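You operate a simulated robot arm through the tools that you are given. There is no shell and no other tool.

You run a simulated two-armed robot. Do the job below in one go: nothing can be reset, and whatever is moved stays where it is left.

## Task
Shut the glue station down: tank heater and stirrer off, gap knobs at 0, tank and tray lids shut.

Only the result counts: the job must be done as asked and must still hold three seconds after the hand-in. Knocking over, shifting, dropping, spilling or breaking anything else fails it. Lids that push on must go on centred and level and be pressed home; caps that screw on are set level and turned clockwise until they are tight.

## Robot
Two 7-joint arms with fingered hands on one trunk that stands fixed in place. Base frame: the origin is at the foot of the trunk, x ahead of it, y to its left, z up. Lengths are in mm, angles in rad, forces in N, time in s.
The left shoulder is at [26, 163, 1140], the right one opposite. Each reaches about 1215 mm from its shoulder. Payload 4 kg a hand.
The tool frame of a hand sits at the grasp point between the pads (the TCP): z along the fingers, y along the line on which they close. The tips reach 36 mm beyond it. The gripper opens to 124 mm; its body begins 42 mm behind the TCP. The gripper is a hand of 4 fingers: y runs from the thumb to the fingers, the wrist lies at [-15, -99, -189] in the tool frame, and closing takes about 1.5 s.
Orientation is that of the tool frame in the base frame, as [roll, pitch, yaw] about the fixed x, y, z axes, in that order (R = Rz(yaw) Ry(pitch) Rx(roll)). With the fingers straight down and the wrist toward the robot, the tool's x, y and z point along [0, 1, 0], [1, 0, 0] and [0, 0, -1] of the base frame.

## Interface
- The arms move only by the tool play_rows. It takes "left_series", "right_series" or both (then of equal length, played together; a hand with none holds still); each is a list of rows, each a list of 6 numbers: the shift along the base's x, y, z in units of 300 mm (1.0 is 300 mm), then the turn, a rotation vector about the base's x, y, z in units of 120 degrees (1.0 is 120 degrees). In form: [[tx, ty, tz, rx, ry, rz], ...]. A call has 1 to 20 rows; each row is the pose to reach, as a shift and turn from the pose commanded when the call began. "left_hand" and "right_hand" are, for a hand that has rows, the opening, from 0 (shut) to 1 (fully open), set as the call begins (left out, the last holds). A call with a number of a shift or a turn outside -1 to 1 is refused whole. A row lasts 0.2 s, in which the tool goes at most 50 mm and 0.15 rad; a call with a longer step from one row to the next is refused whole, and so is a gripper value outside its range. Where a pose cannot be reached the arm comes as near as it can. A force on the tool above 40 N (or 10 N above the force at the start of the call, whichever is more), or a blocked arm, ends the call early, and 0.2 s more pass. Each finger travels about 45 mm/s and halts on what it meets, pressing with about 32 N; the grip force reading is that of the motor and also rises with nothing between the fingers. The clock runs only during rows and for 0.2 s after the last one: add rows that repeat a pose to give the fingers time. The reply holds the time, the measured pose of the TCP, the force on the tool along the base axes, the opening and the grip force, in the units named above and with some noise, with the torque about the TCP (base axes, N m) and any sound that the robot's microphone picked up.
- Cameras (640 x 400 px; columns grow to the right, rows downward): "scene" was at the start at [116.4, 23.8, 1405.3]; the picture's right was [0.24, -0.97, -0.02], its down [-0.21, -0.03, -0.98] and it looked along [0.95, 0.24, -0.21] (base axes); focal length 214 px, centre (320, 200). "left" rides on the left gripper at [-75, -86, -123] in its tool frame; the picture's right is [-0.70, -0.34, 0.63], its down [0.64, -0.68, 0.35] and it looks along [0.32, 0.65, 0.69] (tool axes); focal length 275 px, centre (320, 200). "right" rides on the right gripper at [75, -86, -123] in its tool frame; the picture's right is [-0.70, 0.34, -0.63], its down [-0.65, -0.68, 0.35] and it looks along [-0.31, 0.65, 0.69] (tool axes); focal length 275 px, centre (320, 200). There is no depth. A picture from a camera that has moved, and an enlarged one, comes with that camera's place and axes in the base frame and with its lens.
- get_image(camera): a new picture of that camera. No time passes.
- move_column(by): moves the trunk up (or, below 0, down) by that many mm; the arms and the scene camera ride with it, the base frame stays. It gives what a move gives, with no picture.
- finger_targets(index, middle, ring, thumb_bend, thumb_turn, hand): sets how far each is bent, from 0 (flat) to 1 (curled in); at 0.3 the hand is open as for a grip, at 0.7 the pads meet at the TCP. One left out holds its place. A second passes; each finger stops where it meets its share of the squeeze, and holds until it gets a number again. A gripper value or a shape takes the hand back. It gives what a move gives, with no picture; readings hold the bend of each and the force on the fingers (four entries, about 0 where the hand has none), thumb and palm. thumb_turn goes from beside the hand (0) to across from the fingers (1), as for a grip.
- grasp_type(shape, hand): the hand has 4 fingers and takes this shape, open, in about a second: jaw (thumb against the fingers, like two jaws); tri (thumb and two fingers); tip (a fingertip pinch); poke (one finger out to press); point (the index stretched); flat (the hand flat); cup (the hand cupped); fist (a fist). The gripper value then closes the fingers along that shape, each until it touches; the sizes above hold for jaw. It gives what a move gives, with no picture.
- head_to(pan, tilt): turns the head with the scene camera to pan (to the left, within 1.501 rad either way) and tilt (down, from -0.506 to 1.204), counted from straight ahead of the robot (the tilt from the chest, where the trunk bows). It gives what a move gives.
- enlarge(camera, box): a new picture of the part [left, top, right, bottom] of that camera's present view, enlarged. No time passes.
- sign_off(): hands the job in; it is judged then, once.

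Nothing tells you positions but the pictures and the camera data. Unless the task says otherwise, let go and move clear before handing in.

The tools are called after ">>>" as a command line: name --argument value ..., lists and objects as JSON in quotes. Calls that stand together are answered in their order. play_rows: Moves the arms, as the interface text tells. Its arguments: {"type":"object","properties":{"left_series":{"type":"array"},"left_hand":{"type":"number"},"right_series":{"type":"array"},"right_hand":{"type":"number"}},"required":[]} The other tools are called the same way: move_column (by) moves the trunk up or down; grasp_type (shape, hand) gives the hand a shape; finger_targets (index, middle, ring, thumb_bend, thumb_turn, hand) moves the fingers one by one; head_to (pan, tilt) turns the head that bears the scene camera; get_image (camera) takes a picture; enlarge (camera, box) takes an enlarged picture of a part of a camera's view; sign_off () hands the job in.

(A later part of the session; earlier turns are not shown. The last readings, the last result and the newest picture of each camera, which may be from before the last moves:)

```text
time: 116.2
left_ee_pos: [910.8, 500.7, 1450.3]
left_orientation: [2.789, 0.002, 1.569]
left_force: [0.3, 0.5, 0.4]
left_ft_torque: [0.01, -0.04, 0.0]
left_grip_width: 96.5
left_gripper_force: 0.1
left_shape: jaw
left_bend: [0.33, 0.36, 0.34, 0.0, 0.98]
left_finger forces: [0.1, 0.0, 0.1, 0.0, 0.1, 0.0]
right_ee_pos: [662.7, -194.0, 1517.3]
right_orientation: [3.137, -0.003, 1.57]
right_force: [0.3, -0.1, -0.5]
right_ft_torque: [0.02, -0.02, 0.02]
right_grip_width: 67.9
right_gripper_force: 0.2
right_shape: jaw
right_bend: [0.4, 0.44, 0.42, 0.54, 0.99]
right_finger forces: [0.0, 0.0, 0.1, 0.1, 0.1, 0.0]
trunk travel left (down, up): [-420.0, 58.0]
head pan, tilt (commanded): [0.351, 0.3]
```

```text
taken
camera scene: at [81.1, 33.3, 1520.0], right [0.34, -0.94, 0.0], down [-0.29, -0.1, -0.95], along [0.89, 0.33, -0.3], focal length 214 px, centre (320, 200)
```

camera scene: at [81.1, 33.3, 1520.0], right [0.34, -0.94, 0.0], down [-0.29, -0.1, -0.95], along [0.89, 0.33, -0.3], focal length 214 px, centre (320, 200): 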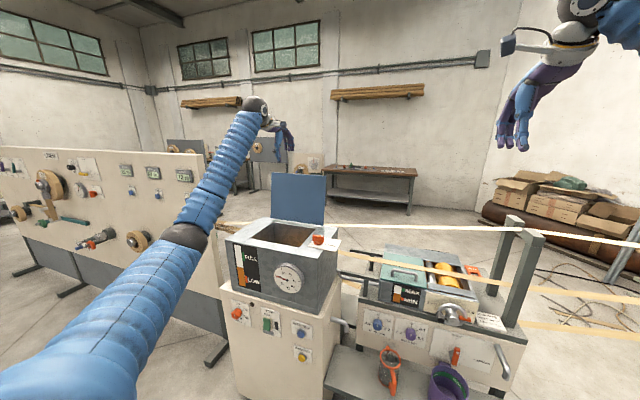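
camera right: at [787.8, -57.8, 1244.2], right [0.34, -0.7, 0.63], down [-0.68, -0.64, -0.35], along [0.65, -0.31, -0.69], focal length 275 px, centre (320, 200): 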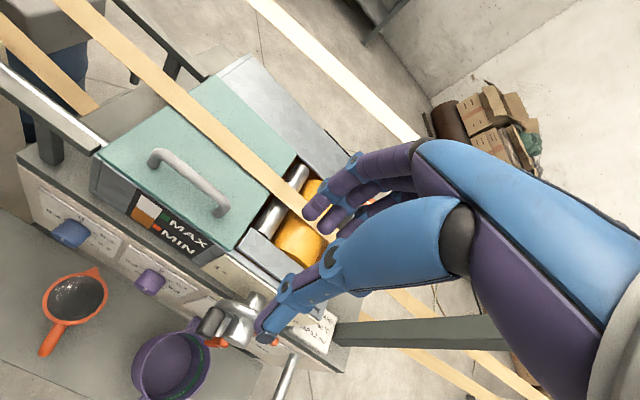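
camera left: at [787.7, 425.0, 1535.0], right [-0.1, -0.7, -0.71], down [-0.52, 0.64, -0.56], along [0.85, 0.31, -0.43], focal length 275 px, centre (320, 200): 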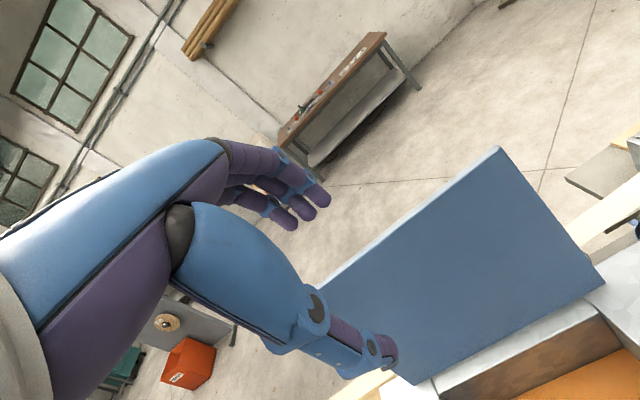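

The lid's top edge is confirmed at x≈1036, z≈1316. I'll go to just above it, then look before hooking the fingers over.

>>> play_rows --left_series '[[0.07, 0, -0.0767, 0, 0, 0], [0.14, 0, -0.1533, 0, 0, 0], [0.21, 0, -0.23, 0, 0, 0], [0.28, 0, -0.3067, 0, 0, 0], [0.28, 0, -0.3067, 0, 0, 0], [0.28, 0, -0.3067, 0, 0, 0]]'

>>> get_image --camera "left"

>>> enlarge --camera "scene" --box '[210, 110, 370, 260]'

```text
time: 117.6
left_ee_pos: [996.1, 499.7, 1358.2]
left_orientation: [2.788, 0.001, 1.57]
left_force: [0.3, -0.3, 0.6]
left_ft_torque: [0.02, 0.04, -0.01]
left_grip_width: 96.4
left_gripper_force: 0.0
left_shape: jaw
left_bend: [0.33, 0.36, 0.34, 0.0, 0.98]
left_finger forces: [0.0, 0.1, 0.1, 0.0, 0.0, 0.1]
right_ee_pos: [664.5, -193.3, 1517.2]
right_orientation: [-3.141, 0.0, 1.569]
right_force: [-0.2, -0.7, -0.1]
right_ft_torque: [-0.01, 0.03, -0.03]
right_grip_width: 68.1
right_gripper_force: 0.1
right_shape: jaw
right_bend: [0.4, 0.44, 0.42, 0.54, 0.99]
right_finger forces: [0.0, 0.0, 0.0, 0.0, 0.0, 0.0]
trunk travel left (down, up): [-420.0, 58.0]
head pan, tilt (commanded): [0.351, 0.3]
```

```text
taken
camera left: at [872.8, 425.1, 1443.3], right [-0.1, -0.7, -0.71], down [-0.52, 0.64, -0.56], along [0.85, 0.31, -0.43], focal length 275 px, centre (320, 200)
```

left: 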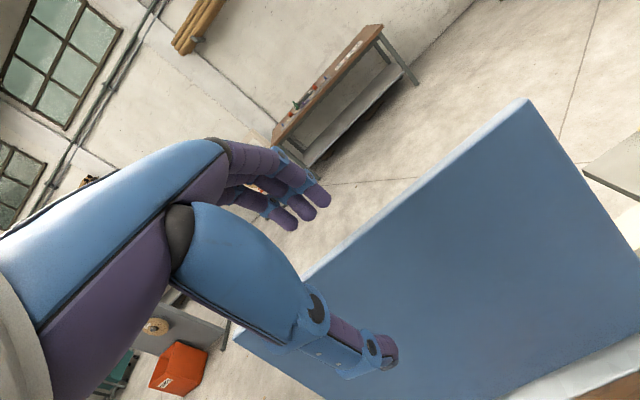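

```text
2.67 times, centred on (290, 185) of scene
camera zoom: at [82.5, 33.0, 1519.9], right [0.34, -0.94, 0.0], down [-0.29, -0.1, -0.95], along [0.89, 0.33, -0.3], focal length 572 px, centre (400, 240)
```

zoom: 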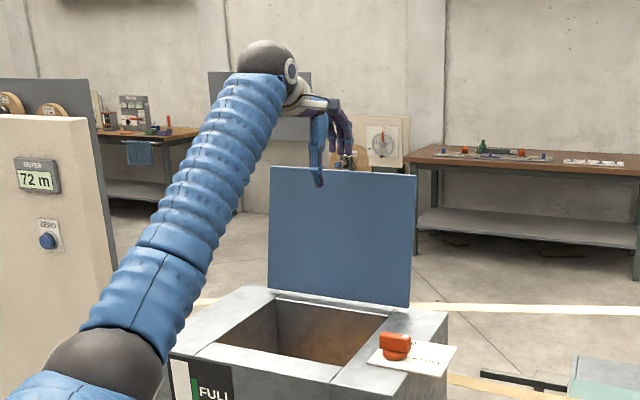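

The thumb is in front and the fingers are set to pass behind the top edge. I'll lower along the finger direction to hook over the lid.

>>> play_rows --left_series '[[0.0223, 0, -0.061, 0, 0, 0], [0.0445, 0, -0.122, 0, 0, 0], [0.0668, 0, -0.183, 0, 0, 0], [0.089, 0, -0.244, 0, 0, 0], [0.089, 0, -0.244, 0, 0, 0]]'

>>> get_image --camera "left"

>>> enlarge --camera "scene" --box '[210, 110, 370, 260]'

```text
time: 118.8
left_ee_pos: [1022.7, 499.8, 1283.4]
left_orientation: [2.791, 0.002, 1.569]
left_force: [0.3, -1.2, -0.8]
left_ft_torque: [-0.04, 0.0, -0.03]
left_grip_width: 96.9
left_gripper_force: 0.0
left_shape: jaw
left_bend: [0.32, 0.35, 0.34, 0.0, 0.98]
left_finger forces: [0.0, 0.0, 0.6, 0.0, 0.1, 0.0]
right_ee_pos: [664.7, -194.0, 1516.4]
right_orientation: [3.141, 0.0, 1.57]
right_force: [-0.7, -0.4, 0.8]
right_ft_torque: [0.05, -0.04, 0.01]
right_grip_width: 67.8
right_gripper_force: 0.0
right_shape: jaw
right_bend: [0.4, 0.44, 0.42, 0.54, 0.99]
right_finger forces: [0.0, 0.0, 0.0, 0.0, 0.0, 0.1]
trunk travel left (down, up): [-420.0, 58.0]
head pan, tilt (commanded): [0.351, 0.3]
```

```text
taken
camera left: at [898.5, 425.6, 1369.3], right [-0.1, -0.7, -0.71], down [-0.52, 0.64, -0.56], along [0.85, 0.31, -0.43], focal length 275 px, centre (320, 200)
```

left: 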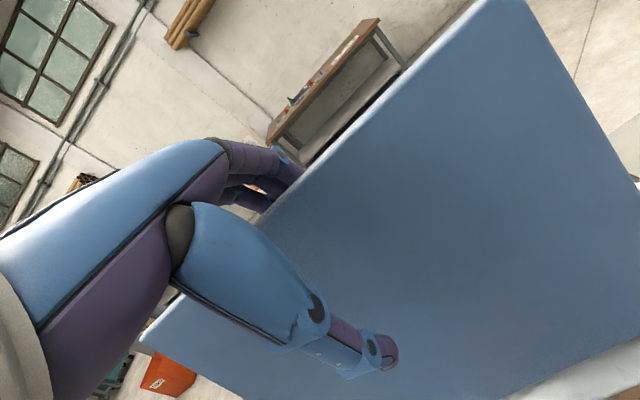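

```text
2.67 times, centred on (290, 185) of scene
camera zoom: at [82.2, 33.3, 1519.8], right [0.34, -0.94, 0.0], down [-0.29, -0.1, -0.95], along [0.89, 0.33, -0.3], focal length 572 px, centre (400, 240)
```

zoom: 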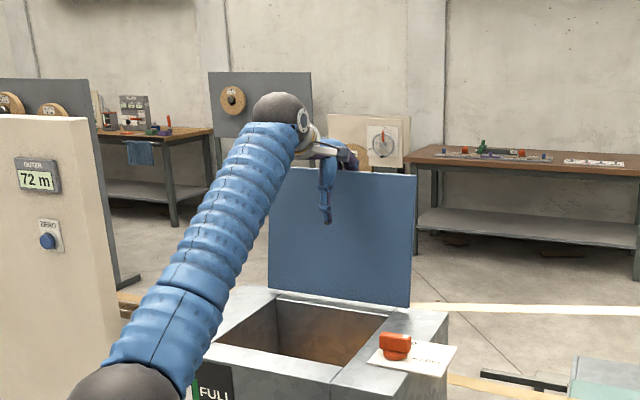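

The fingers are behind the lid and the thumb in front. I'll narrow the hand and draw the lid toward me along its arc, past upright.

>>> play_rows --left_series '[[0, 0, 0, 0, 0, 0], [0, 0, 0, 0, 0, 0], [0, 0, 0, 0, 0, 0], [-0.0304, 0, 0.0038, 0, -0.0167, 0], [-0.0608, 0, 0.0077, 0, -0.0333, 0], [-0.0913, 0, 0.0115, 0, -0.05, 0], [-0.1217, 0, 0.0153, 0, -0.0667, 0], [-0.153, 0, 0.0152, 0, -0.0833, 0], [-0.1842, 0, 0.015, 0, -0.1, 0], [-0.2155, 0, 0.0149, 0, -0.1167, 0], [-0.2467, 0, 0.0147, 0, -0.1333, 0]]' --left_hand 0.5

>>> get_image --camera "left"

>>> enlarge --camera "scene" --box '[210, 110, 370, 260]'

```text
time: 121.2
left_ee_pos: [947.2, 500.8, 1289.2]
left_orientation: [2.511, 0.003, 1.568]
left_force: [0.2, -0.4, -2.1]
left_ft_torque: [-0.04, 0.04, -0.06]
left_grip_width: 63.1
left_gripper_force: 0.0
left_shape: jaw
left_bend: [0.42, 0.46, 0.44, 0.55, 1.0]
left_finger forces: [0.1, 0.0, 1.0, 0.0, 1.4, 0.0]
right_ee_pos: [663.8, -193.4, 1517.9]
right_orientation: [-3.141, -0.001, 1.571]
right_force: [0.1, -0.8, -0.3]
right_ft_torque: [0.0, -0.01, 0.02]
right_grip_width: 68.1
right_gripper_force: 0.1
right_shape: jaw
right_bend: [0.4, 0.44, 0.42, 0.54, 0.99]
right_finger forces: [0.1, 0.1, 0.1, 0.1, 0.0, 0.1]
trunk travel left (down, up): [-420.0, 58.0]
head pan, tilt (commanded): [0.351, 0.3]
```

```text
taken
camera left: at [805.7, 426.1, 1337.2], right [0.1, -0.7, -0.71], down [-0.34, 0.64, -0.68], along [0.93, 0.31, -0.18], focal length 275 px, centre (320, 200)
```

left: 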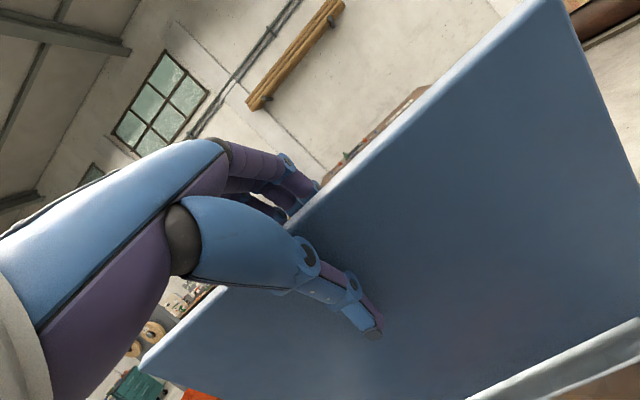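

```text
2.67 times, centred on (290, 185) of scene
camera zoom: at [82.0, 33.5, 1519.8], right [0.34, -0.94, 0.0], down [-0.29, -0.1, -0.95], along [0.89, 0.33, -0.3], focal length 572 px, centre (400, 240)
```

zoom: 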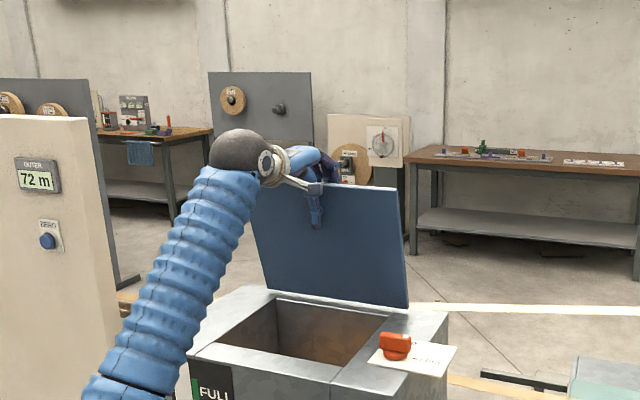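

The lid follows well with only light forces. I'll continue along the arc to about 40° past upright.

>>> play_rows --left_series '[[-0.0436, 0, -0.0086, 0, -0.025, 0], [-0.0871, 0, -0.0171, 0, -0.05, 0], [-0.1307, 0, -0.0257, 0, -0.075, 0], [-0.1679, 0, -0.0444, 0, -0.0958, 0], [-0.205, 0, -0.063, 0, -0.1167, 0], [-0.2422, 0, -0.0817, 0, -0.1375, 0], [-0.2793, 0, -0.1003, 0, -0.1583, 0]]'

>>> get_image --camera "left"

>>> enlarge --camera "scene" --box '[190, 130, 350, 280]'

```text
time: 122.8
left_ee_pos: [864.3, 501.9, 1258.0]
left_orientation: [2.178, 0.002, 1.568]
left_force: [-0.3, 0.5, -2.9]
left_ft_torque: [0.01, 0.07, -0.05]
left_grip_width: 63.9
left_gripper_force: 0.1
left_shape: jaw
left_bend: [0.42, 0.46, 0.44, 0.55, 1.0]
left_finger forces: [0.1, 0.1, 0.6, 0.1, 2.4, 0.1]
right_ee_pos: [663.6, -193.1, 1517.7]
right_orientation: [-3.141, -0.002, 1.571]
right_force: [0.0, -0.3, -0.1]
right_ft_torque: [-0.01, 0.01, -0.01]
right_grip_width: 67.9
right_gripper_force: 0.2
right_shape: jaw
right_bend: [0.4, 0.44, 0.42, 0.54, 0.99]
right_finger forces: [0.0, 0.0, 0.1, 0.0, 0.0, 0.0]
trunk travel left (down, up): [-420.0, 58.0]
head pan, tilt (commanded): [0.351, 0.3]
```

```text
taken
camera left: at [713.9, 425.7, 1257.8], right [0.33, -0.7, -0.64], down [-0.1, 0.64, -0.76], along [0.94, 0.31, 0.14], focal length 275 px, centre (320, 200)
```

left: 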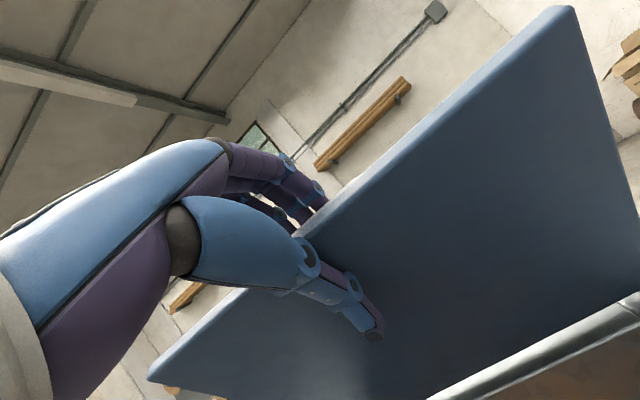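

```text
2.67 times, centred on (270, 205) of scene
camera zoom: at [82.0, 33.5, 1519.8], right [0.34, -0.94, 0.0], down [-0.29, -0.1, -0.95], along [0.89, 0.33, -0.3], focal length 572 px, centre (453, 187)
```

zoom: 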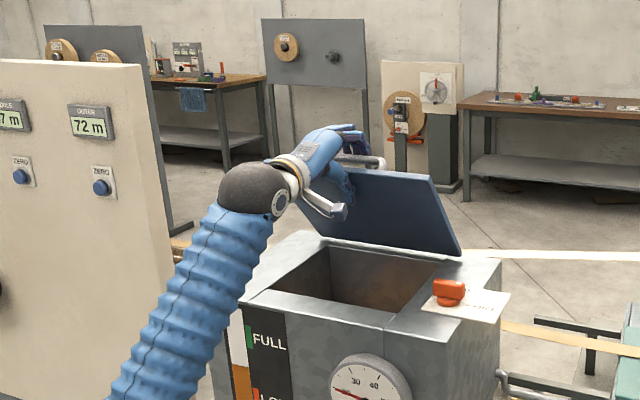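

The lid rests lightly on the thumb. I'll lower further to about 70°.

>>> play_rows --left_series '[[-0.0332, 0, -0.0311, 0, -0.0208, 0], [-0.0664, 0, -0.0622, 0, -0.0417, 0], [-0.0995, 0, -0.0932, 0, -0.0625, 0], [-0.1327, 0, -0.1243, 0, -0.0833, 0], [-0.157, 0, -0.1643, 0, -0.1042, 0], [-0.1813, 0, -0.2043, 0, -0.125, 0], [-0.2057, 0, -0.2443, 0, -0.1458, 0], [-0.23, 0, -0.2843, 0, -0.1667, 0]]'

>>> get_image --camera "left"

>>> enlarge --camera "scene" --box '[190, 150, 370, 300]'

```text
time: 124.6
left_ee_pos: [796.3, 500.9, 1174.0]
left_orientation: [1.831, 0.001, 1.567]
left_force: [1.0, 0.1, -2.0]
left_ft_torque: [0.01, -0.07, 0.0]
left_grip_width: 63.1
left_gripper_force: 0.2
left_shape: jaw
left_bend: [0.42, 0.46, 0.44, 0.55, 1.0]
left_finger forces: [0.1, 0.1, 0.0, 0.1, 2.0, 0.0]
right_ee_pos: [663.5, -193.1, 1517.4]
right_orientation: [-3.141, -0.001, 1.57]
right_force: [-1.0, -0.8, 0.3]
right_ft_torque: [0.01, -0.01, 0.04]
right_grip_width: 68.1
right_gripper_force: 0.0
right_shape: jaw
right_bend: [0.4, 0.44, 0.42, 0.54, 0.99]
right_finger forces: [0.0, 0.0, 0.1, 0.0, 0.0, 0.0]
trunk travel left (down, up): [-420.0, 58.0]
head pan, tilt (commanded): [0.351, 0.3]
```

```text
taken
camera left: at [654.1, 425.8, 1121.7], right [0.52, -0.7, -0.49], down [0.16, 0.64, -0.75], along [0.84, 0.31, 0.45], focal length 275 px, centre (320, 200)
```

left: 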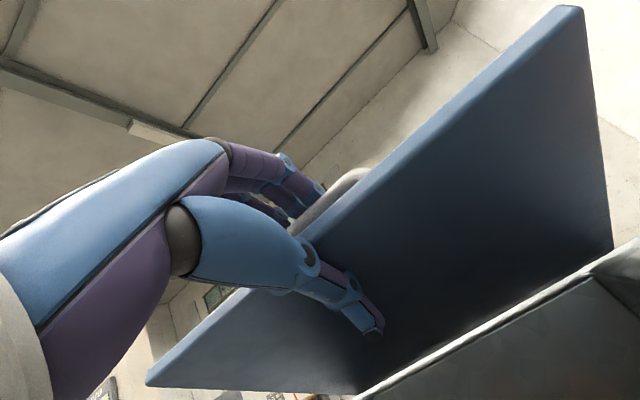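

```text
2.67 times, centred on (280, 225) of scene
camera zoom: at [81.9, 33.4, 1519.8], right [0.34, -0.94, 0.0], down [-0.29, -0.1, -0.95], along [0.89, 0.33, -0.3], focal length 572 px, centre (427, 133)
```

zoom: 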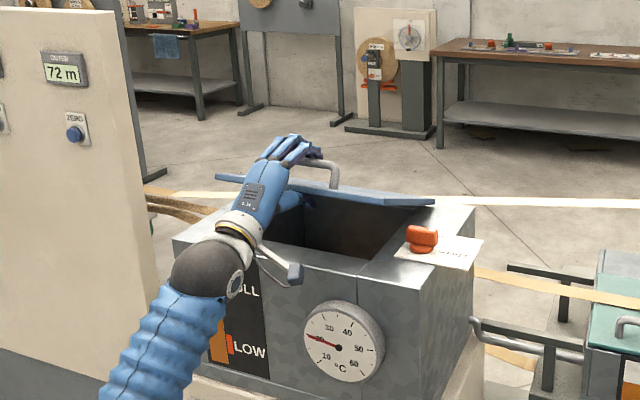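

I now see a handle on the lid's outer face next to my fingers. I'll check that the fingers aren't threaded through it.

>>> enlarge --camera "left" --box '[220, 120, 420, 260]'

>>> enlarge --camera "scene" --box '[240, 190, 310, 240]'

>>> get_image --camera "right"

```text
2.86 times, centred on (320, 190) of left
camera zoom: at [654.1, 425.8, 1121.7], right [0.52, -0.7, -0.49], down [0.16, 0.64, -0.75], along [0.84, 0.31, 0.45], focal length 786 px, centre (320, 229)
```

zoom: 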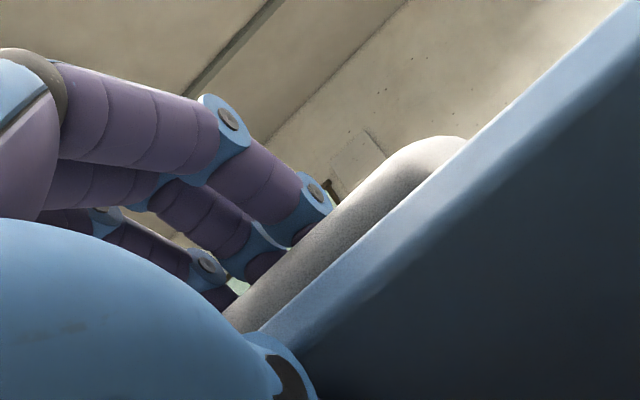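

```text
8.00 times, centred on (275, 215) of scene
camera zoom: at [81.9, 33.4, 1519.8], right [0.34, -0.94, 0.0], down [-0.29, -0.1, -0.95], along [0.89, 0.33, -0.3], focal length 1716 px, centre (680, 80)
```

zoom: 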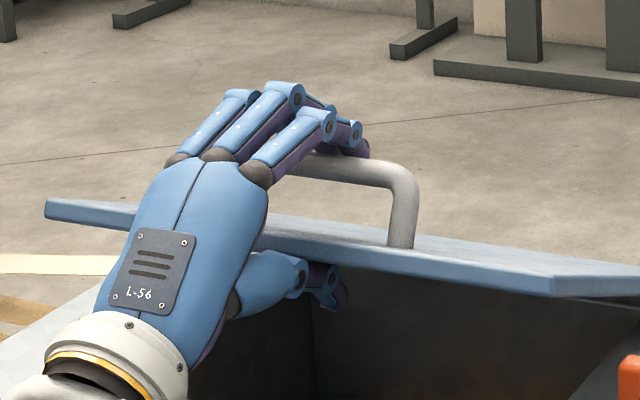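

```text
taken
camera right: at [577.3, -118.1, 1639.2], right [0.34, -0.7, 0.63], down [-0.68, -0.64, -0.35], along [0.65, -0.31, -0.69], focal length 275 px, centre (320, 200)
```

right: 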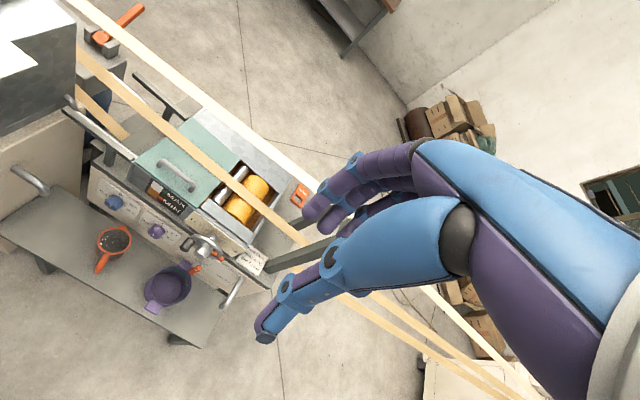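

The fingers pass over the handle bar from outside and their tips curl behind it, while the thumb carries the lid. I'll straighten just the fingers so they clear the bar, keeping the thumb as the support.

>>> finger_targets --hand "left" --index 0.1 --middle 0.1 --ring 0.1

>>> enlarge --camera "scene" --box '[230, 180, 320, 245]'

>>> get_image --camera "left"

```text
time: 125.6
left_ee_pos: [795.2, 499.8, 1174.3]
left_orientation: [1.829, 0.001, 1.568]
left_force: [-0.4, -0.4, -2.8]
left_ft_torque: [0.02, -0.06, -0.01]
left_grip_width: 131.2
left_gripper_force: 1.5
left_shape: fingers
left_bend: [0.1, 0.1, 0.1, 0.55, 1.0]
left_finger forces: [0.0, 0.0, 0.1, 0.1, 2.0, 0.1]
right_ee_pos: [664.9, -193.2, 1518.2]
right_orientation: [-3.141, 0.0, 1.57]
right_force: [0.5, -0.6, -0.3]
right_ft_torque: [-0.01, -0.02, 0.02]
right_grip_width: 68.2
right_gripper_force: 0.0
right_shape: jaw
right_bend: [0.4, 0.44, 0.42, 0.54, 0.99]
right_finger forces: [0.0, 0.0, 0.1, 0.0, 0.0, 0.1]
trunk travel left (down, up): [-420.0, 58.0]
head pan, tilt (commanded): [0.351, 0.3]
```

```text
6.15 times, centred on (275, 212) of scene
camera zoom: at [82.1, 33.2, 1519.9], right [0.34, -0.94, 0.0], down [-0.29, -0.1, -0.95], along [0.89, 0.33, -0.3], focal length 1320 px, centre (597, 123)
```

zoom: 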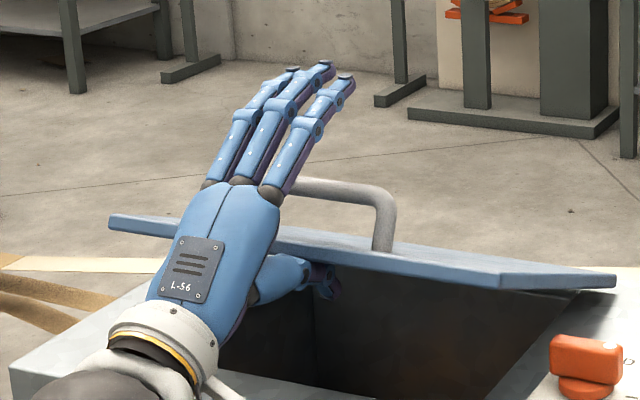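

```text
taken
camera left: at [654.2, 425.8, 1122.1], right [0.52, -0.7, -0.49], down [0.16, 0.64, -0.75], along [0.84, 0.31, 0.45], focal length 275 px, centre (320, 200)
```

left: 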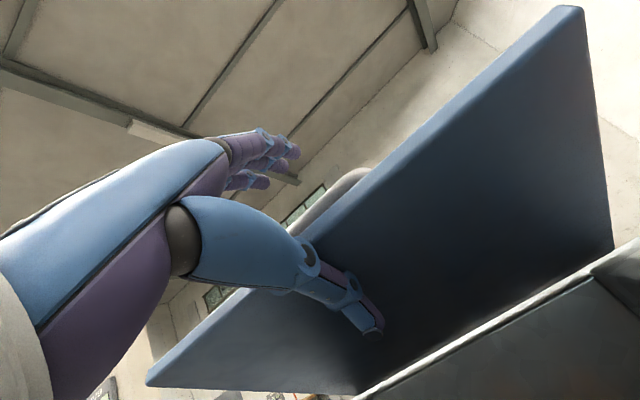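

The fingers are clear of the handle and the lid rests on the thumb alone. I'll ease the hand back and down so that only the thumb tip carries the front edge.

>>> play_rows --left_series '[[-0.019, 0, -0.0121, 0, 0.003, 0], [-0.0379, 0, -0.0242, 0, 0.006, 0], [-0.0569, 0, -0.0363, 0, 0.009, 0], [-0.0758, 0, -0.0483, 0, 0.0125, 0], [-0.0948, 0, -0.0604, 0, 0.016, 0], [-0.1138, 0, -0.0725, 0, 0.019, 0], [-0.1327, 0, -0.0846, 0, 0.022, 0], [-0.1517, 0, -0.0967, 0, 0.025, 0]]'

>>> enlarge --camera "scene" --box '[220, 180, 340, 265]'

>>> get_image --camera "left"

```text
time: 127.4
left_ee_pos: [748.9, 499.8, 1144.6]
left_orientation: [1.881, 0.002, 1.566]
left_force: [0.2, 0.6, -1.1]
left_ft_torque: [0.03, 0.03, 0.02]
left_grip_width: 131.2
left_gripper_force: 0.7
left_shape: fingers
left_bend: [0.1, 0.1, 0.1, 0.55, 1.0]
left_finger forces: [0.0, 0.0, 0.0, 0.0, 1.6, 0.0]
right_ee_pos: [664.5, -194.0, 1517.3]
right_orientation: [3.141, -0.002, 1.572]
right_force: [0.3, -0.2, -0.3]
right_ft_torque: [0.0, 0.02, -0.02]
right_grip_width: 68.2
right_gripper_force: 0.1
right_shape: jaw
right_bend: [0.4, 0.44, 0.42, 0.54, 0.99]
right_finger forces: [0.0, 0.1, 0.0, 0.0, 0.0, 0.0]
trunk travel left (down, up): [-420.0, 58.0]
head pan, tilt (commanded): [0.351, 0.3]
```

```text
4.71 times, centred on (280, 222) of scene
camera zoom: at [81.8, 33.3, 1519.9], right [0.34, -0.94, 0.0], down [-0.29, -0.1, -0.95], along [0.89, 0.33, -0.3], focal length 1009 px, centre (508, 94)
```

zoom: 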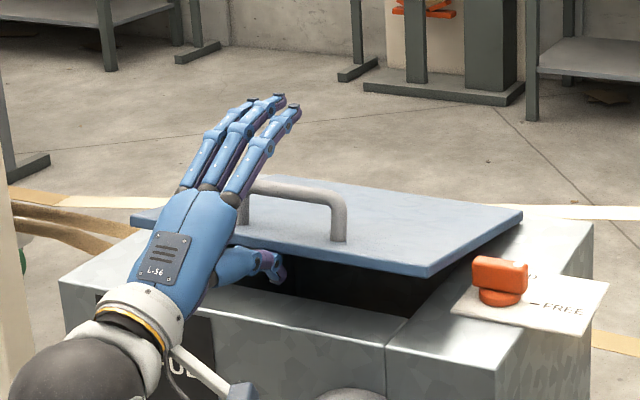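

```text
taken
camera left: at [605.3, 425.7, 1100.2], right [0.5, -0.7, -0.51], down [0.12, 0.64, -0.76], along [0.86, 0.31, 0.41], focal length 275 px, centre (320, 200)
```

left: 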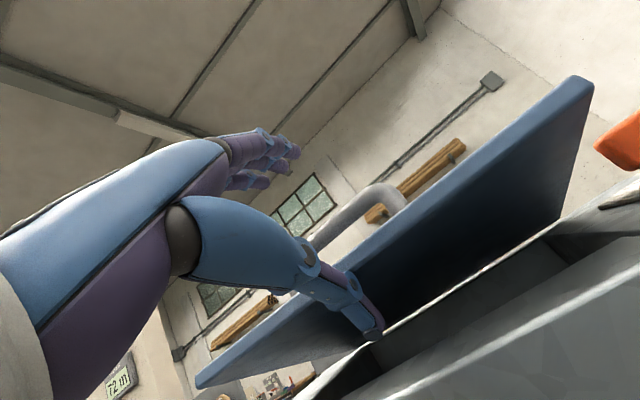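

Only the thumb tip is under the edge, which is about 50 mm above closed. I'll lower and ease back a little more.

>>> play_rows --left_series '[[-0.0117, 0, -0.0142, 0, 0, 0], [-0.0233, 0, -0.0283, 0, 0, 0], [-0.035, 0, -0.0425, 0, 0, 0], [-0.0467, 0, -0.0567, 0, 0, 0], [-0.0467, 0, -0.0567, 0, 0, 0]]'

>>> enlarge --camera "scene" --box '[220, 180, 340, 265]'

>>> get_image --camera "left"

```text
time: 128.6
left_ee_pos: [735.4, 499.9, 1127.3]
left_orientation: [1.88, 0.001, 1.568]
left_force: [-1.1, -0.3, -2.2]
left_ft_torque: [0.0, 0.04, -0.02]
left_grip_width: 131.6
left_gripper_force: 0.7
left_shape: fingers
left_bend: [0.1, 0.1, 0.1, 0.55, 1.0]
left_finger forces: [0.0, 0.0, 0.0, 0.1, 1.9, 0.0]
right_ee_pos: [664.3, -193.1, 1517.5]
right_orientation: [-3.141, -0.001, 1.57]
right_force: [-0.8, -0.2, 0.3]
right_ft_torque: [0.02, 0.01, -0.02]
right_grip_width: 67.8
right_gripper_force: 0.1
right_shape: jaw
right_bend: [0.4, 0.44, 0.42, 0.54, 0.99]
right_finger forces: [0.1, 0.1, 0.0, 0.1, 0.0, 0.0]
trunk travel left (down, up): [-420.0, 58.0]
head pan, tilt (commanded): [0.351, 0.3]
```

```text
4.71 times, centred on (280, 222) of scene
camera zoom: at [82.1, 33.2, 1519.9], right [0.34, -0.94, 0.0], down [-0.29, -0.1, -0.95], along [0.89, 0.33, -0.3], focal length 1009 px, centre (508, 94)
```

zoom: 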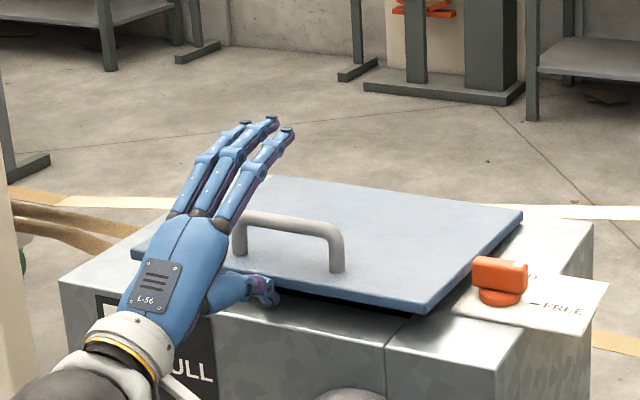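

```text
taken
camera left: at [591.7, 425.6, 1083.6], right [0.5, -0.7, -0.51], down [0.12, 0.64, -0.76], along [0.86, 0.31, 0.41], focal length 275 px, centre (320, 200)
```

left: 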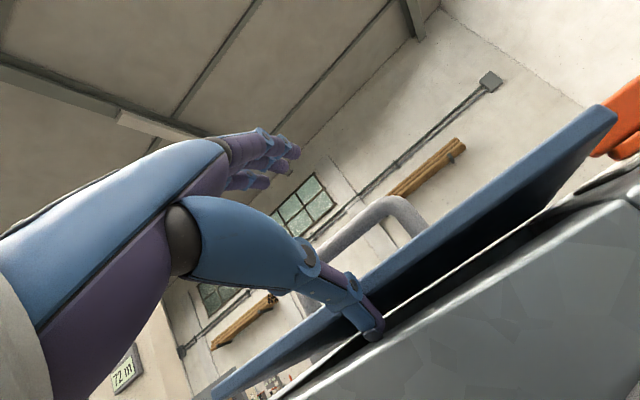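

The front edge is now only about 25 mm above closed. I'll slide the thumb out straight back so the lid settles.

>>> play_rows --left_series '[[-0.02, 0, -0.012, 0, 0, 0], [-0.06, 0, -0.012, 0, 0, 0], [-0.12, 0, -0.012, 0, 0, 0], [-0.2, 0, -0.005, 0, 0, 0], [-0.3, 0, 0, 0, 0, 0]]'

>>> enlarge --camera "scene" --box '[220, 180, 340, 265]'

>>> get_image --camera "left"

```text
time: 129.8
left_ee_pos: [644.2, 499.3, 1129.0]
left_orientation: [1.882, 0.001, 1.571]
left_force: [-0.4, -0.6, 0.0]
left_ft_torque: [0.01, -0.02, 0.01]
left_grip_width: 129.6
left_gripper_force: 0.1
left_shape: fingers
left_bend: [0.1, 0.1, 0.1, 0.56, 1.0]
left_finger forces: [0.0, 0.0, 0.1, 0.1, 0.0, 0.1]
right_ee_pos: [662.7, -192.8, 1518.9]
right_orientation: [3.14, -0.003, 1.57]
right_force: [-0.3, -0.1, 0.1]
right_ft_torque: [0.0, 0.0, -0.01]
right_grip_width: 67.9
right_gripper_force: 0.0
right_shape: jaw
right_bend: [0.4, 0.44, 0.42, 0.54, 0.99]
right_finger forces: [0.0, 0.0, 0.0, 0.0, 0.0, 0.0]
trunk travel left (down, up): [-420.0, 58.0]
head pan, tilt (commanded): [0.351, 0.3]
```

```text
4.71 times, centred on (280, 222) of scene
camera zoom: at [80.9, 33.1, 1520.0], right [0.34, -0.94, 0.0], down [-0.29, -0.1, -0.95], along [0.89, 0.33, -0.3], focal length 1009 px, centre (508, 94)
```

zoom: 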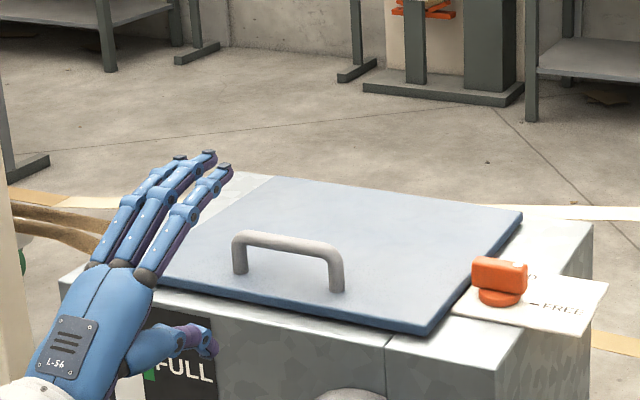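

```text
taken
camera left: at [501.6, 425.2, 1084.2], right [0.5, -0.7, -0.51], down [0.12, 0.64, -0.76], along [0.86, 0.31, 0.41], focal length 275 px, centre (320, 200)
```

left: 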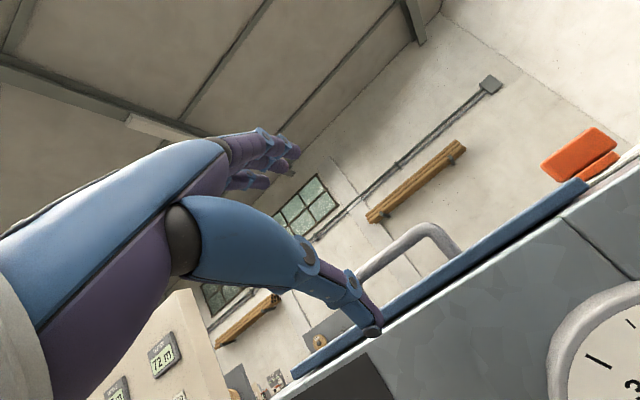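

The lid has settled onto the tank. I'll zoom to check it lies flat.

>>> enlarge --camera "left" --box '[280, 130, 640, 390]'

>>> enlarge --camera "scene" --box '[250, 200, 330, 260]'

```text
1.54 times, centred on (460, 260) of left
camera zoom: at [501.6, 425.2, 1084.2], right [0.5, -0.7, -0.51], down [0.12, 0.64, -0.76], along [0.86, 0.31, 0.41], focal length 424 px, centre (105, 108)
```

zoom: 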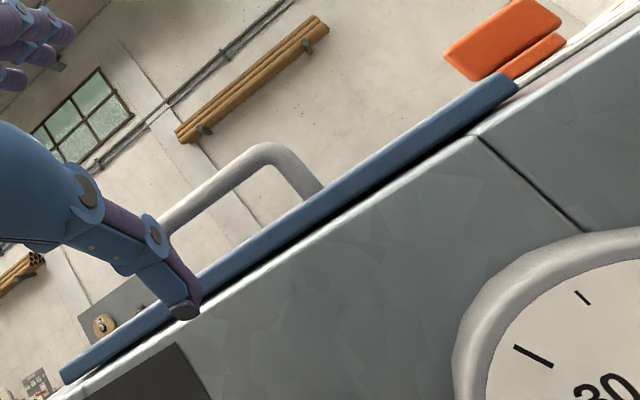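

```text
6.67 times, centred on (290, 230) of scene
camera zoom: at [80.9, 33.1, 1520.0], right [0.34, -0.94, 0.0], down [-0.29, -0.1, -0.95], along [0.89, 0.33, -0.3], focal length 1430 px, centre (520, 0)
```

zoom: 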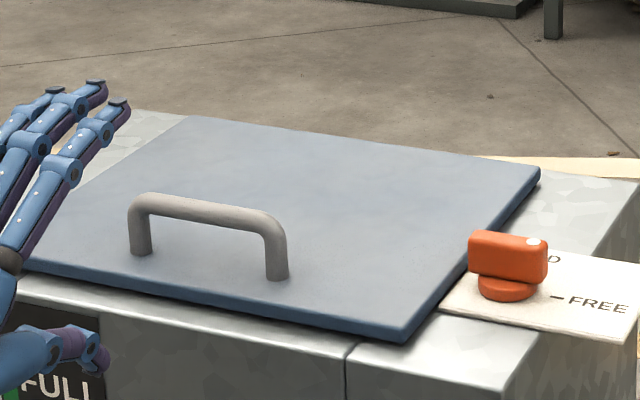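

The lid lies flat on the tank. To be sure it is home I'll press it gently from above with closed fingertips: first raise and turn the hand fingers-down over the lid's middle.

>>> play_rows --left_series '[[0, 0, 0.12, 0, 0, 0], [0, 0, 0.25, 0, 0.04, 0], [0.02, 0, 0.38, 0, 0.1, 0], [0.1, 0, 0.45, 0, 0.165, 0], [0.19, 0, 0.5, 0, 0.23, 0], [0.28, 0, 0.52, 0, 0.295, 0], [0.37, 0, 0.52, 0, 0.36, 0], [0.46, 0, 0.52, 0, 0.425, 0], [0.55, 0, 0.52, 0, 0.49, 0], [0.64, 0, 0.52, 0, 0.55, 0], [0.69, 0, 0.52, 0, 0.6, 0], [0.69, 0, 0.52, 0, 0.6, 0]]'

>>> grasp_type --shape "jaw" --hand "left"

>>> play_rows --left_series '[[0, 0, 0, 0, 0, 0], [0, 0, 0, 0, 0, 0], [0, 0, 0, 0, 0, 0], [0, 0, 0, 0, 0, 0], [0, 0, 0, 0, 0, 0], [0, 0, 0, 0, 0, 0], [0, 0, 0, 0, 0, 0], [0, 0, 0, 0, 0, 0]]' --left_hand 0

>>> get_image --camera "left"

>>> enlarge --camera "scene" --box '[210, 140, 350, 260]'

```text
time: 132.4
left_ee_pos: [852.7, 499.3, 1284.4]
left_orientation: [3.139, 0.004, 1.571]
left_force: [-0.3, -1.4, 0.8]
left_ft_torque: [-0.03, 0.0, -0.03]
left_grip_width: 130.0
left_gripper_force: 0.1
left_shape: fingers
left_bend: [0.1, 0.1, 0.1, 0.56, 1.0]
left_finger forces: [0.1, 0.1, 0.0, 0.0, 0.0, 0.0]
right_ee_pos: [663.7, -192.4, 1518.4]
right_orientation: [3.139, -0.002, 1.571]
right_force: [0.2, 0.1, 0.2]
right_ft_torque: [-0.04, -0.01, 0.02]
right_grip_width: 67.9
right_gripper_force: 0.0
right_shape: jaw
right_bend: [0.4, 0.44, 0.42, 0.54, 0.99]
right_finger forces: [0.0, 0.0, 0.1, 0.0, 0.0, 0.0]
trunk travel left (down, up): [-420.0, 58.0]
head pan, tilt (commanded): [0.351, 0.3]
```

```text
time: 133.3
left_ee_pos: [853.6, 501.2, 1284.0]
left_orientation: [3.138, 0.002, 1.572]
left_force: [0.8, 0.5, -0.6]
left_ft_torque: [0.01, 0.01, -0.01]
left_grip_width: 123.5
left_gripper_force: 0.1
left_shape: jaw
left_bend: [0.3, 0.3, 0.3, 0.3, 0.98]
left_finger forces: [0.0, 0.0, 0.0, 0.0, 0.1, 0.0]
right_ee_pos: [663.5, -192.9, 1518.0]
right_orientation: [3.141, -0.001, 1.571]
right_force: [0.5, -0.5, 0.6]
right_ft_torque: [0.01, 0.03, 0.01]
right_grip_width: 68.1
right_gripper_force: 0.1
right_shape: jaw
right_bend: [0.4, 0.44, 0.42, 0.54, 0.99]
right_finger forces: [0.1, 0.0, 0.0, 0.1, 0.0, 0.1]
trunk travel left (down, up): [-420.0, 58.0]
head pan, tilt (commanded): [0.351, 0.3]
```

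```text
time: 135.1
left_ee_pos: [852.5, 500.0, 1285.0]
left_orientation: [3.138, 0.002, 1.573]
left_force: [-0.5, 0.6, 0.3]
left_ft_torque: [-0.01, -0.01, -0.04]
left_grip_width: 0.0
left_gripper_force: 20.5
left_shape: jaw
left_bend: [0.7, 0.7, 0.7, 0.71, 1.0]
left_finger forces: [0.0, 0.0, 0.1, 0.0, 0.0, 0.0]
right_ee_pos: [663.8, -193.0, 1516.8]
right_orientation: [3.141, -0.003, 1.571]
right_force: [0.2, -0.5, -0.9]
right_ft_torque: [0.01, 0.01, -0.01]
right_grip_width: 68.0
right_gripper_force: 0.1
right_shape: jaw
right_bend: [0.4, 0.44, 0.42, 0.54, 0.99]
right_finger forces: [0.0, 0.0, 0.1, 0.1, 0.0, 0.0]
trunk travel left (down, up): [-420.0, 58.0]
head pan, tilt (commanded): [0.351, 0.3]
```

```text
taken
camera left: at [766.1, 425.9, 1406.2], right [-0.34, -0.7, -0.63], down [-0.68, 0.64, -0.35], along [0.65, 0.31, -0.69], focal length 275 px, centre (320, 200)
```

left: 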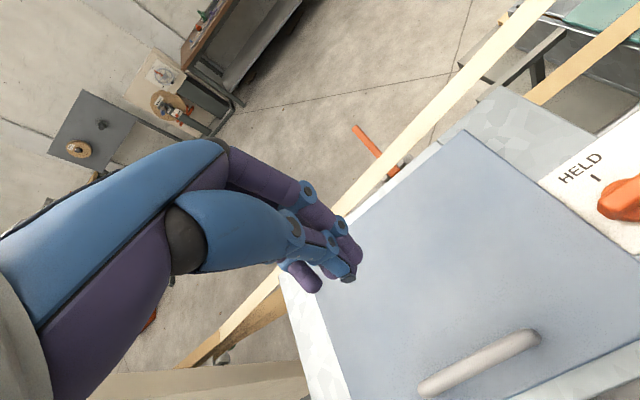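

```text
3.33 times, centred on (280, 200) of scene
camera zoom: at [82.0, 33.1, 1519.9], right [0.34, -0.94, 0.0], down [-0.29, -0.1, -0.95], along [0.89, 0.33, -0.3], focal length 715 px, centre (453, 200)
```

zoom: 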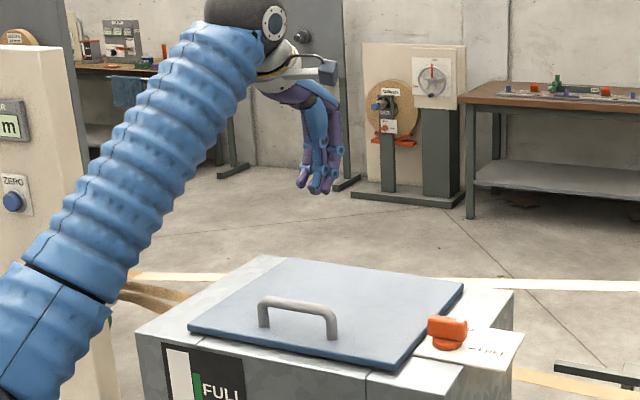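

Over the lid's middle with fingertips closed. I'll lower to just above it, then press lightly.

>>> play_rows --left_series '[[0, 0, -0.12, 0, 0, 0], [0, 0, -0.25, 0, 0, 0], [0, 0, -0.38, 0, 0, 0], [0, 0, -0.46, 0, 0, 0], [0, 0, -0.5, 0, 0, 0], [0, 0, -0.515, 0, 0, 0], [0, 0, -0.525, 0, 0, 0], [0, 0, -0.535, 0, 0, 0], [0, 0, -0.545, 0, 0, 0], [0, 0, -0.555, 0, 0, 0]]'

>>> enlarge --camera "scene" --box '[210, 140, 350, 260]'

```text
time: 137.3
left_ee_pos: [852.4, 499.8, 1120.7]
left_orientation: [3.133, 0.002, 1.571]
left_force: [8.8, 2.1, 22.8]
left_ft_torque: [0.0, -0.33, 0.03]
left_grip_width: 0.2
left_gripper_force: 31.8
left_shape: jaw
left_bend: [0.7, 0.7, 0.7, 0.72, 1.0]
left_finger forces: [33.7, 0.0, 0.0, 0.1, 0.0, 0.0]
right_ee_pos: [663.4, -194.4, 1517.7]
right_orientation: [3.14, -0.004, 1.57]
right_force: [-0.3, -0.4, -0.7]
right_ft_torque: [0.0, 0.0, 0.0]
right_grip_width: 68.3
right_gripper_force: 0.1
right_shape: jaw
right_bend: [0.4, 0.44, 0.42, 0.54, 0.99]
right_finger forces: [0.0, 0.0, 0.1, 0.1, 0.1, 0.0]
trunk travel left (down, up): [-420.0, 58.0]
head pan, tilt (commanded): [0.351, 0.3]
```

```text
3.33 times, centred on (280, 200) of scene
camera zoom: at [80.9, 32.2, 1520.3], right [0.34, -0.94, 0.0], down [-0.29, -0.1, -0.95], along [0.89, 0.33, -0.3], focal length 715 px, centre (453, 200)
```

zoom: 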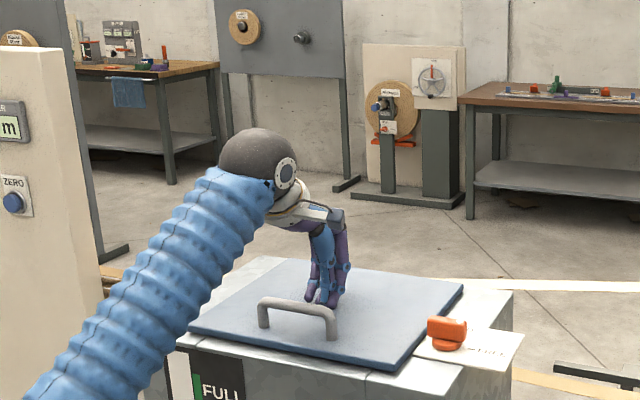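

The lid took about 23 N without moving, so it is fully down. I'll lift off and retreat, then inspect everything once more.

>>> play_rows --left_series '[[0, 0, 0.05, 0, 0, 0], [0, 0, 0.15, 0, 0, 0], [0, 0, 0.3, 0, 0, 0], [0, 0, 0.45, 0, 0, 0], [-0.06, 0, 0.6, 0, 0, 0], [-0.18, 0, 0.7, 0, 0, 0], [-0.32, 0.05, 0.78, 0, 0, 0], [-0.47, 0.1, 0.82, 0, 0, 0], [-0.62, 0.15, 0.85, 0, 0, 0], [-0.77, 0.2, 0.88, 0, 0, 0], [-0.9, 0.25, 0.9, 0, 0, 0]]'

>>> head_to --pan 0.25 --tilt 0.4

>>> get_image --camera "scene"

>>> get_image --camera "left"

>>> get_image --camera "right"

```text
refused: row 7 steps farther than a row can; nothing moved
```

```text
time: 137.9
left_ee_pos: [852.1, 499.7, 1121.3]
left_orientation: [3.133, 0.002, 1.571]
left_force: [13.6, 3.2, 36.0]
left_ft_torque: [0.05, -0.51, 0.0]
left_grip_width: 0.0
left_gripper_force: 31.8
left_shape: jaw
left_bend: [0.7, 0.7, 0.7, 0.72, 1.0]
left_finger forces: [42.9, 0.0, 0.0, 0.1, 0.0, 0.1]
right_ee_pos: [660.8, -194.7, 1518.4]
right_orientation: [3.139, -0.002, 1.572]
right_force: [-0.1, 0.7, 0.1]
right_ft_torque: [-0.01, 0.03, -0.02]
right_grip_width: 68.0
right_gripper_force: 0.1
right_shape: jaw
right_bend: [0.4, 0.44, 0.42, 0.54, 0.99]
right_finger forces: [0.1, 0.0, 0.0, 0.0, 0.0, 0.0]
trunk travel left (down, up): [-420.0, 58.0]
head pan, tilt (commanded): [0.25, 0.4]
```

```text
taken
camera scene: at [82.3, 22.5, 1511.0], right [0.25, -0.97, 0.0], down [-0.38, -0.1, -0.92], along [0.89, 0.23, -0.4], focal length 214 px, centre (320, 200)
```

scene: 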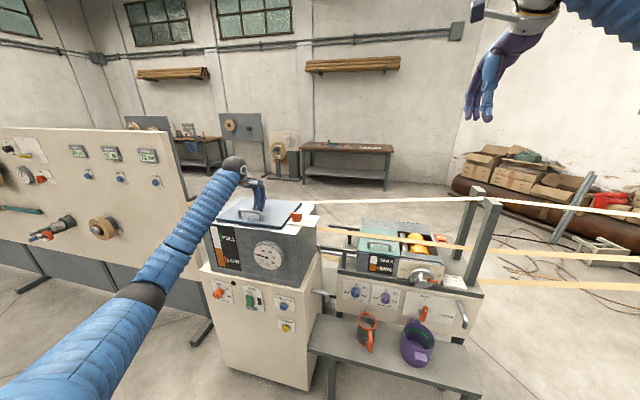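

```text
taken
camera left: at [764.7, 425.0, 1242.5], right [-0.33, -0.7, -0.64], down [-0.68, 0.64, -0.35], along [0.65, 0.31, -0.69], focal length 275 px, centre (320, 200)
```

left: 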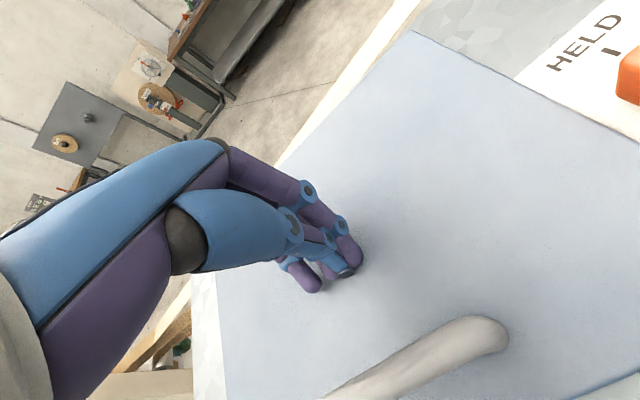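

```text
taken
camera right: at [575.5, -120.0, 1640.0], right [0.34, -0.7, 0.63], down [-0.68, -0.64, -0.35], along [0.65, -0.31, -0.69], focal length 275 px, centre (320, 200)
```

right: 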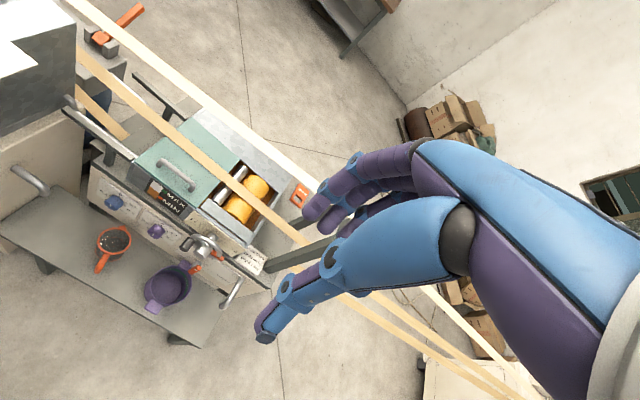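

The lift was refused for one over-long step, so the hand is still pressing at 36 N. I'll lift with smaller steps.

>>> play_rows --left_series '[[0, 0, 0.05, 0, 0, 0], [0, 0, 0.15, 0, 0, 0], [0, 0, 0.28, 0, 0, 0], [0, 0, 0.41, 0, 0, 0], [-0.05, 0, 0.53, 0, 0, 0], [-0.15, 0, 0.63, 0, 0, 0], [-0.27, 0.03, 0.7, 0, 0, 0], [-0.4, 0.06, 0.74, 0, 0, 0], [-0.53, 0.09, 0.77, 0, 0, 0], [-0.66, 0.12, 0.8, 0, 0, 0], [-0.79, 0.15, 0.83, 0, 0, 0]]'

>>> get_image --camera "scene"

>>> enlarge --camera "scene" --box '[190, 180, 330, 320]'

>>> enlarge --camera "scene" --box '[310, 200, 490, 370]'

>>> get_image --camera "left"

```text
time: 140.3
left_ee_pos: [614.4, 544.5, 1367.2]
left_orientation: [3.137, 0.005, 1.57]
left_force: [-0.8, 0.2, -0.2]
left_ft_torque: [0.03, -0.02, -0.01]
left_grip_width: 0.0
left_gripper_force: 32.4
left_shape: jaw
left_bend: [0.7, 0.7, 0.7, 0.72, 1.0]
left_finger forces: [0.1, 0.0, 0.0, 0.0, 0.0, 0.0]
right_ee_pos: [661.9, -193.1, 1518.4]
right_orientation: [3.141, -0.002, 1.57]
right_force: [-0.4, 0.1, 0.6]
right_ft_torque: [0.01, -0.04, -0.03]
right_grip_width: 67.9
right_gripper_force: 0.1
right_shape: jaw
right_bend: [0.4, 0.44, 0.42, 0.54, 0.99]
right_finger forces: [0.0, 0.1, 0.1, 0.1, 0.0, 0.0]
trunk travel left (down, up): [-420.0, 58.0]
head pan, tilt (commanded): [0.25, 0.4]
```

```text
taken
camera scene: at [82.3, 24.3, 1510.7], right [0.25, -0.97, 0.0], down [-0.38, -0.1, -0.92], along [0.89, 0.23, -0.4], focal length 214 px, centre (320, 200)
```

scene: 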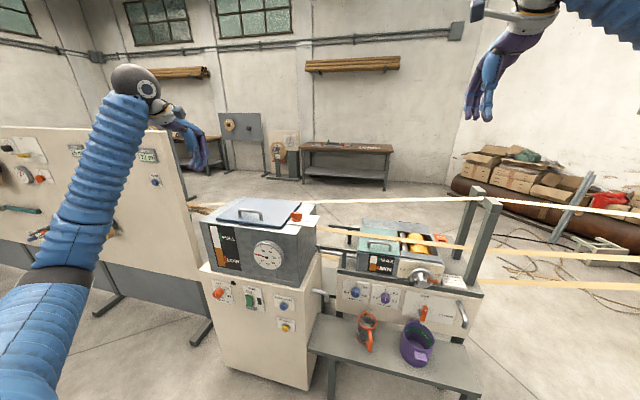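

```text
2.86 times, centred on (260, 250) of scene
camera zoom: at [82.3, 24.3, 1510.7], right [0.25, -0.97, 0.0], down [-0.38, -0.1, -0.92], along [0.89, 0.23, -0.4], focal length 613 px, centre (491, 57)
```

zoom: 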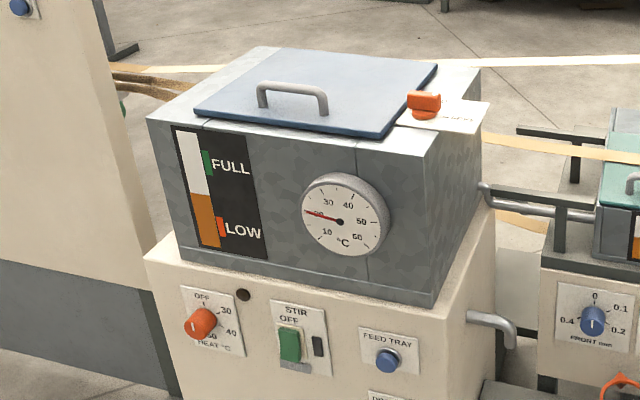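

```text
2.35 times, centred on (400, 285) of scene
camera zoom: at [82.3, 24.3, 1510.7], right [0.25, -0.97, 0.0], down [-0.38, -0.1, -0.92], along [0.89, 0.23, -0.4], focal length 505 px, centre (132, 0)
```

zoom: 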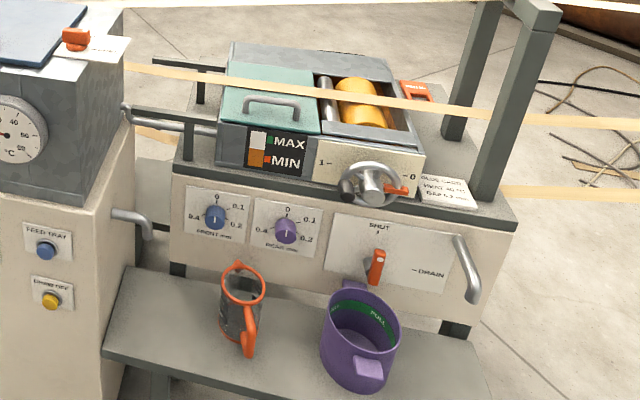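

```text
taken
camera left: at [526.7, 470.6, 1489.1], right [-0.34, -0.7, -0.63], down [-0.68, 0.64, -0.35], along [0.65, 0.31, -0.69], focal length 275 px, centre (320, 200)
```

left: 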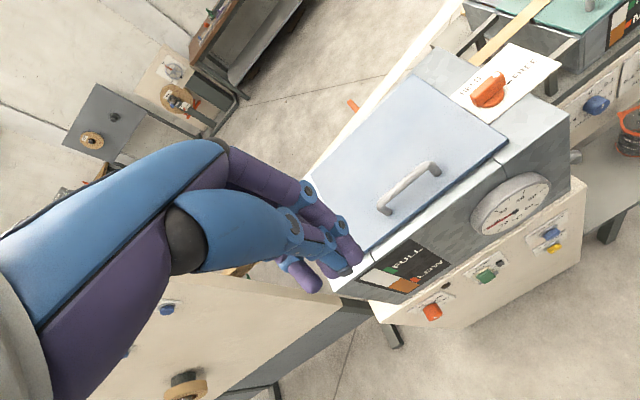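

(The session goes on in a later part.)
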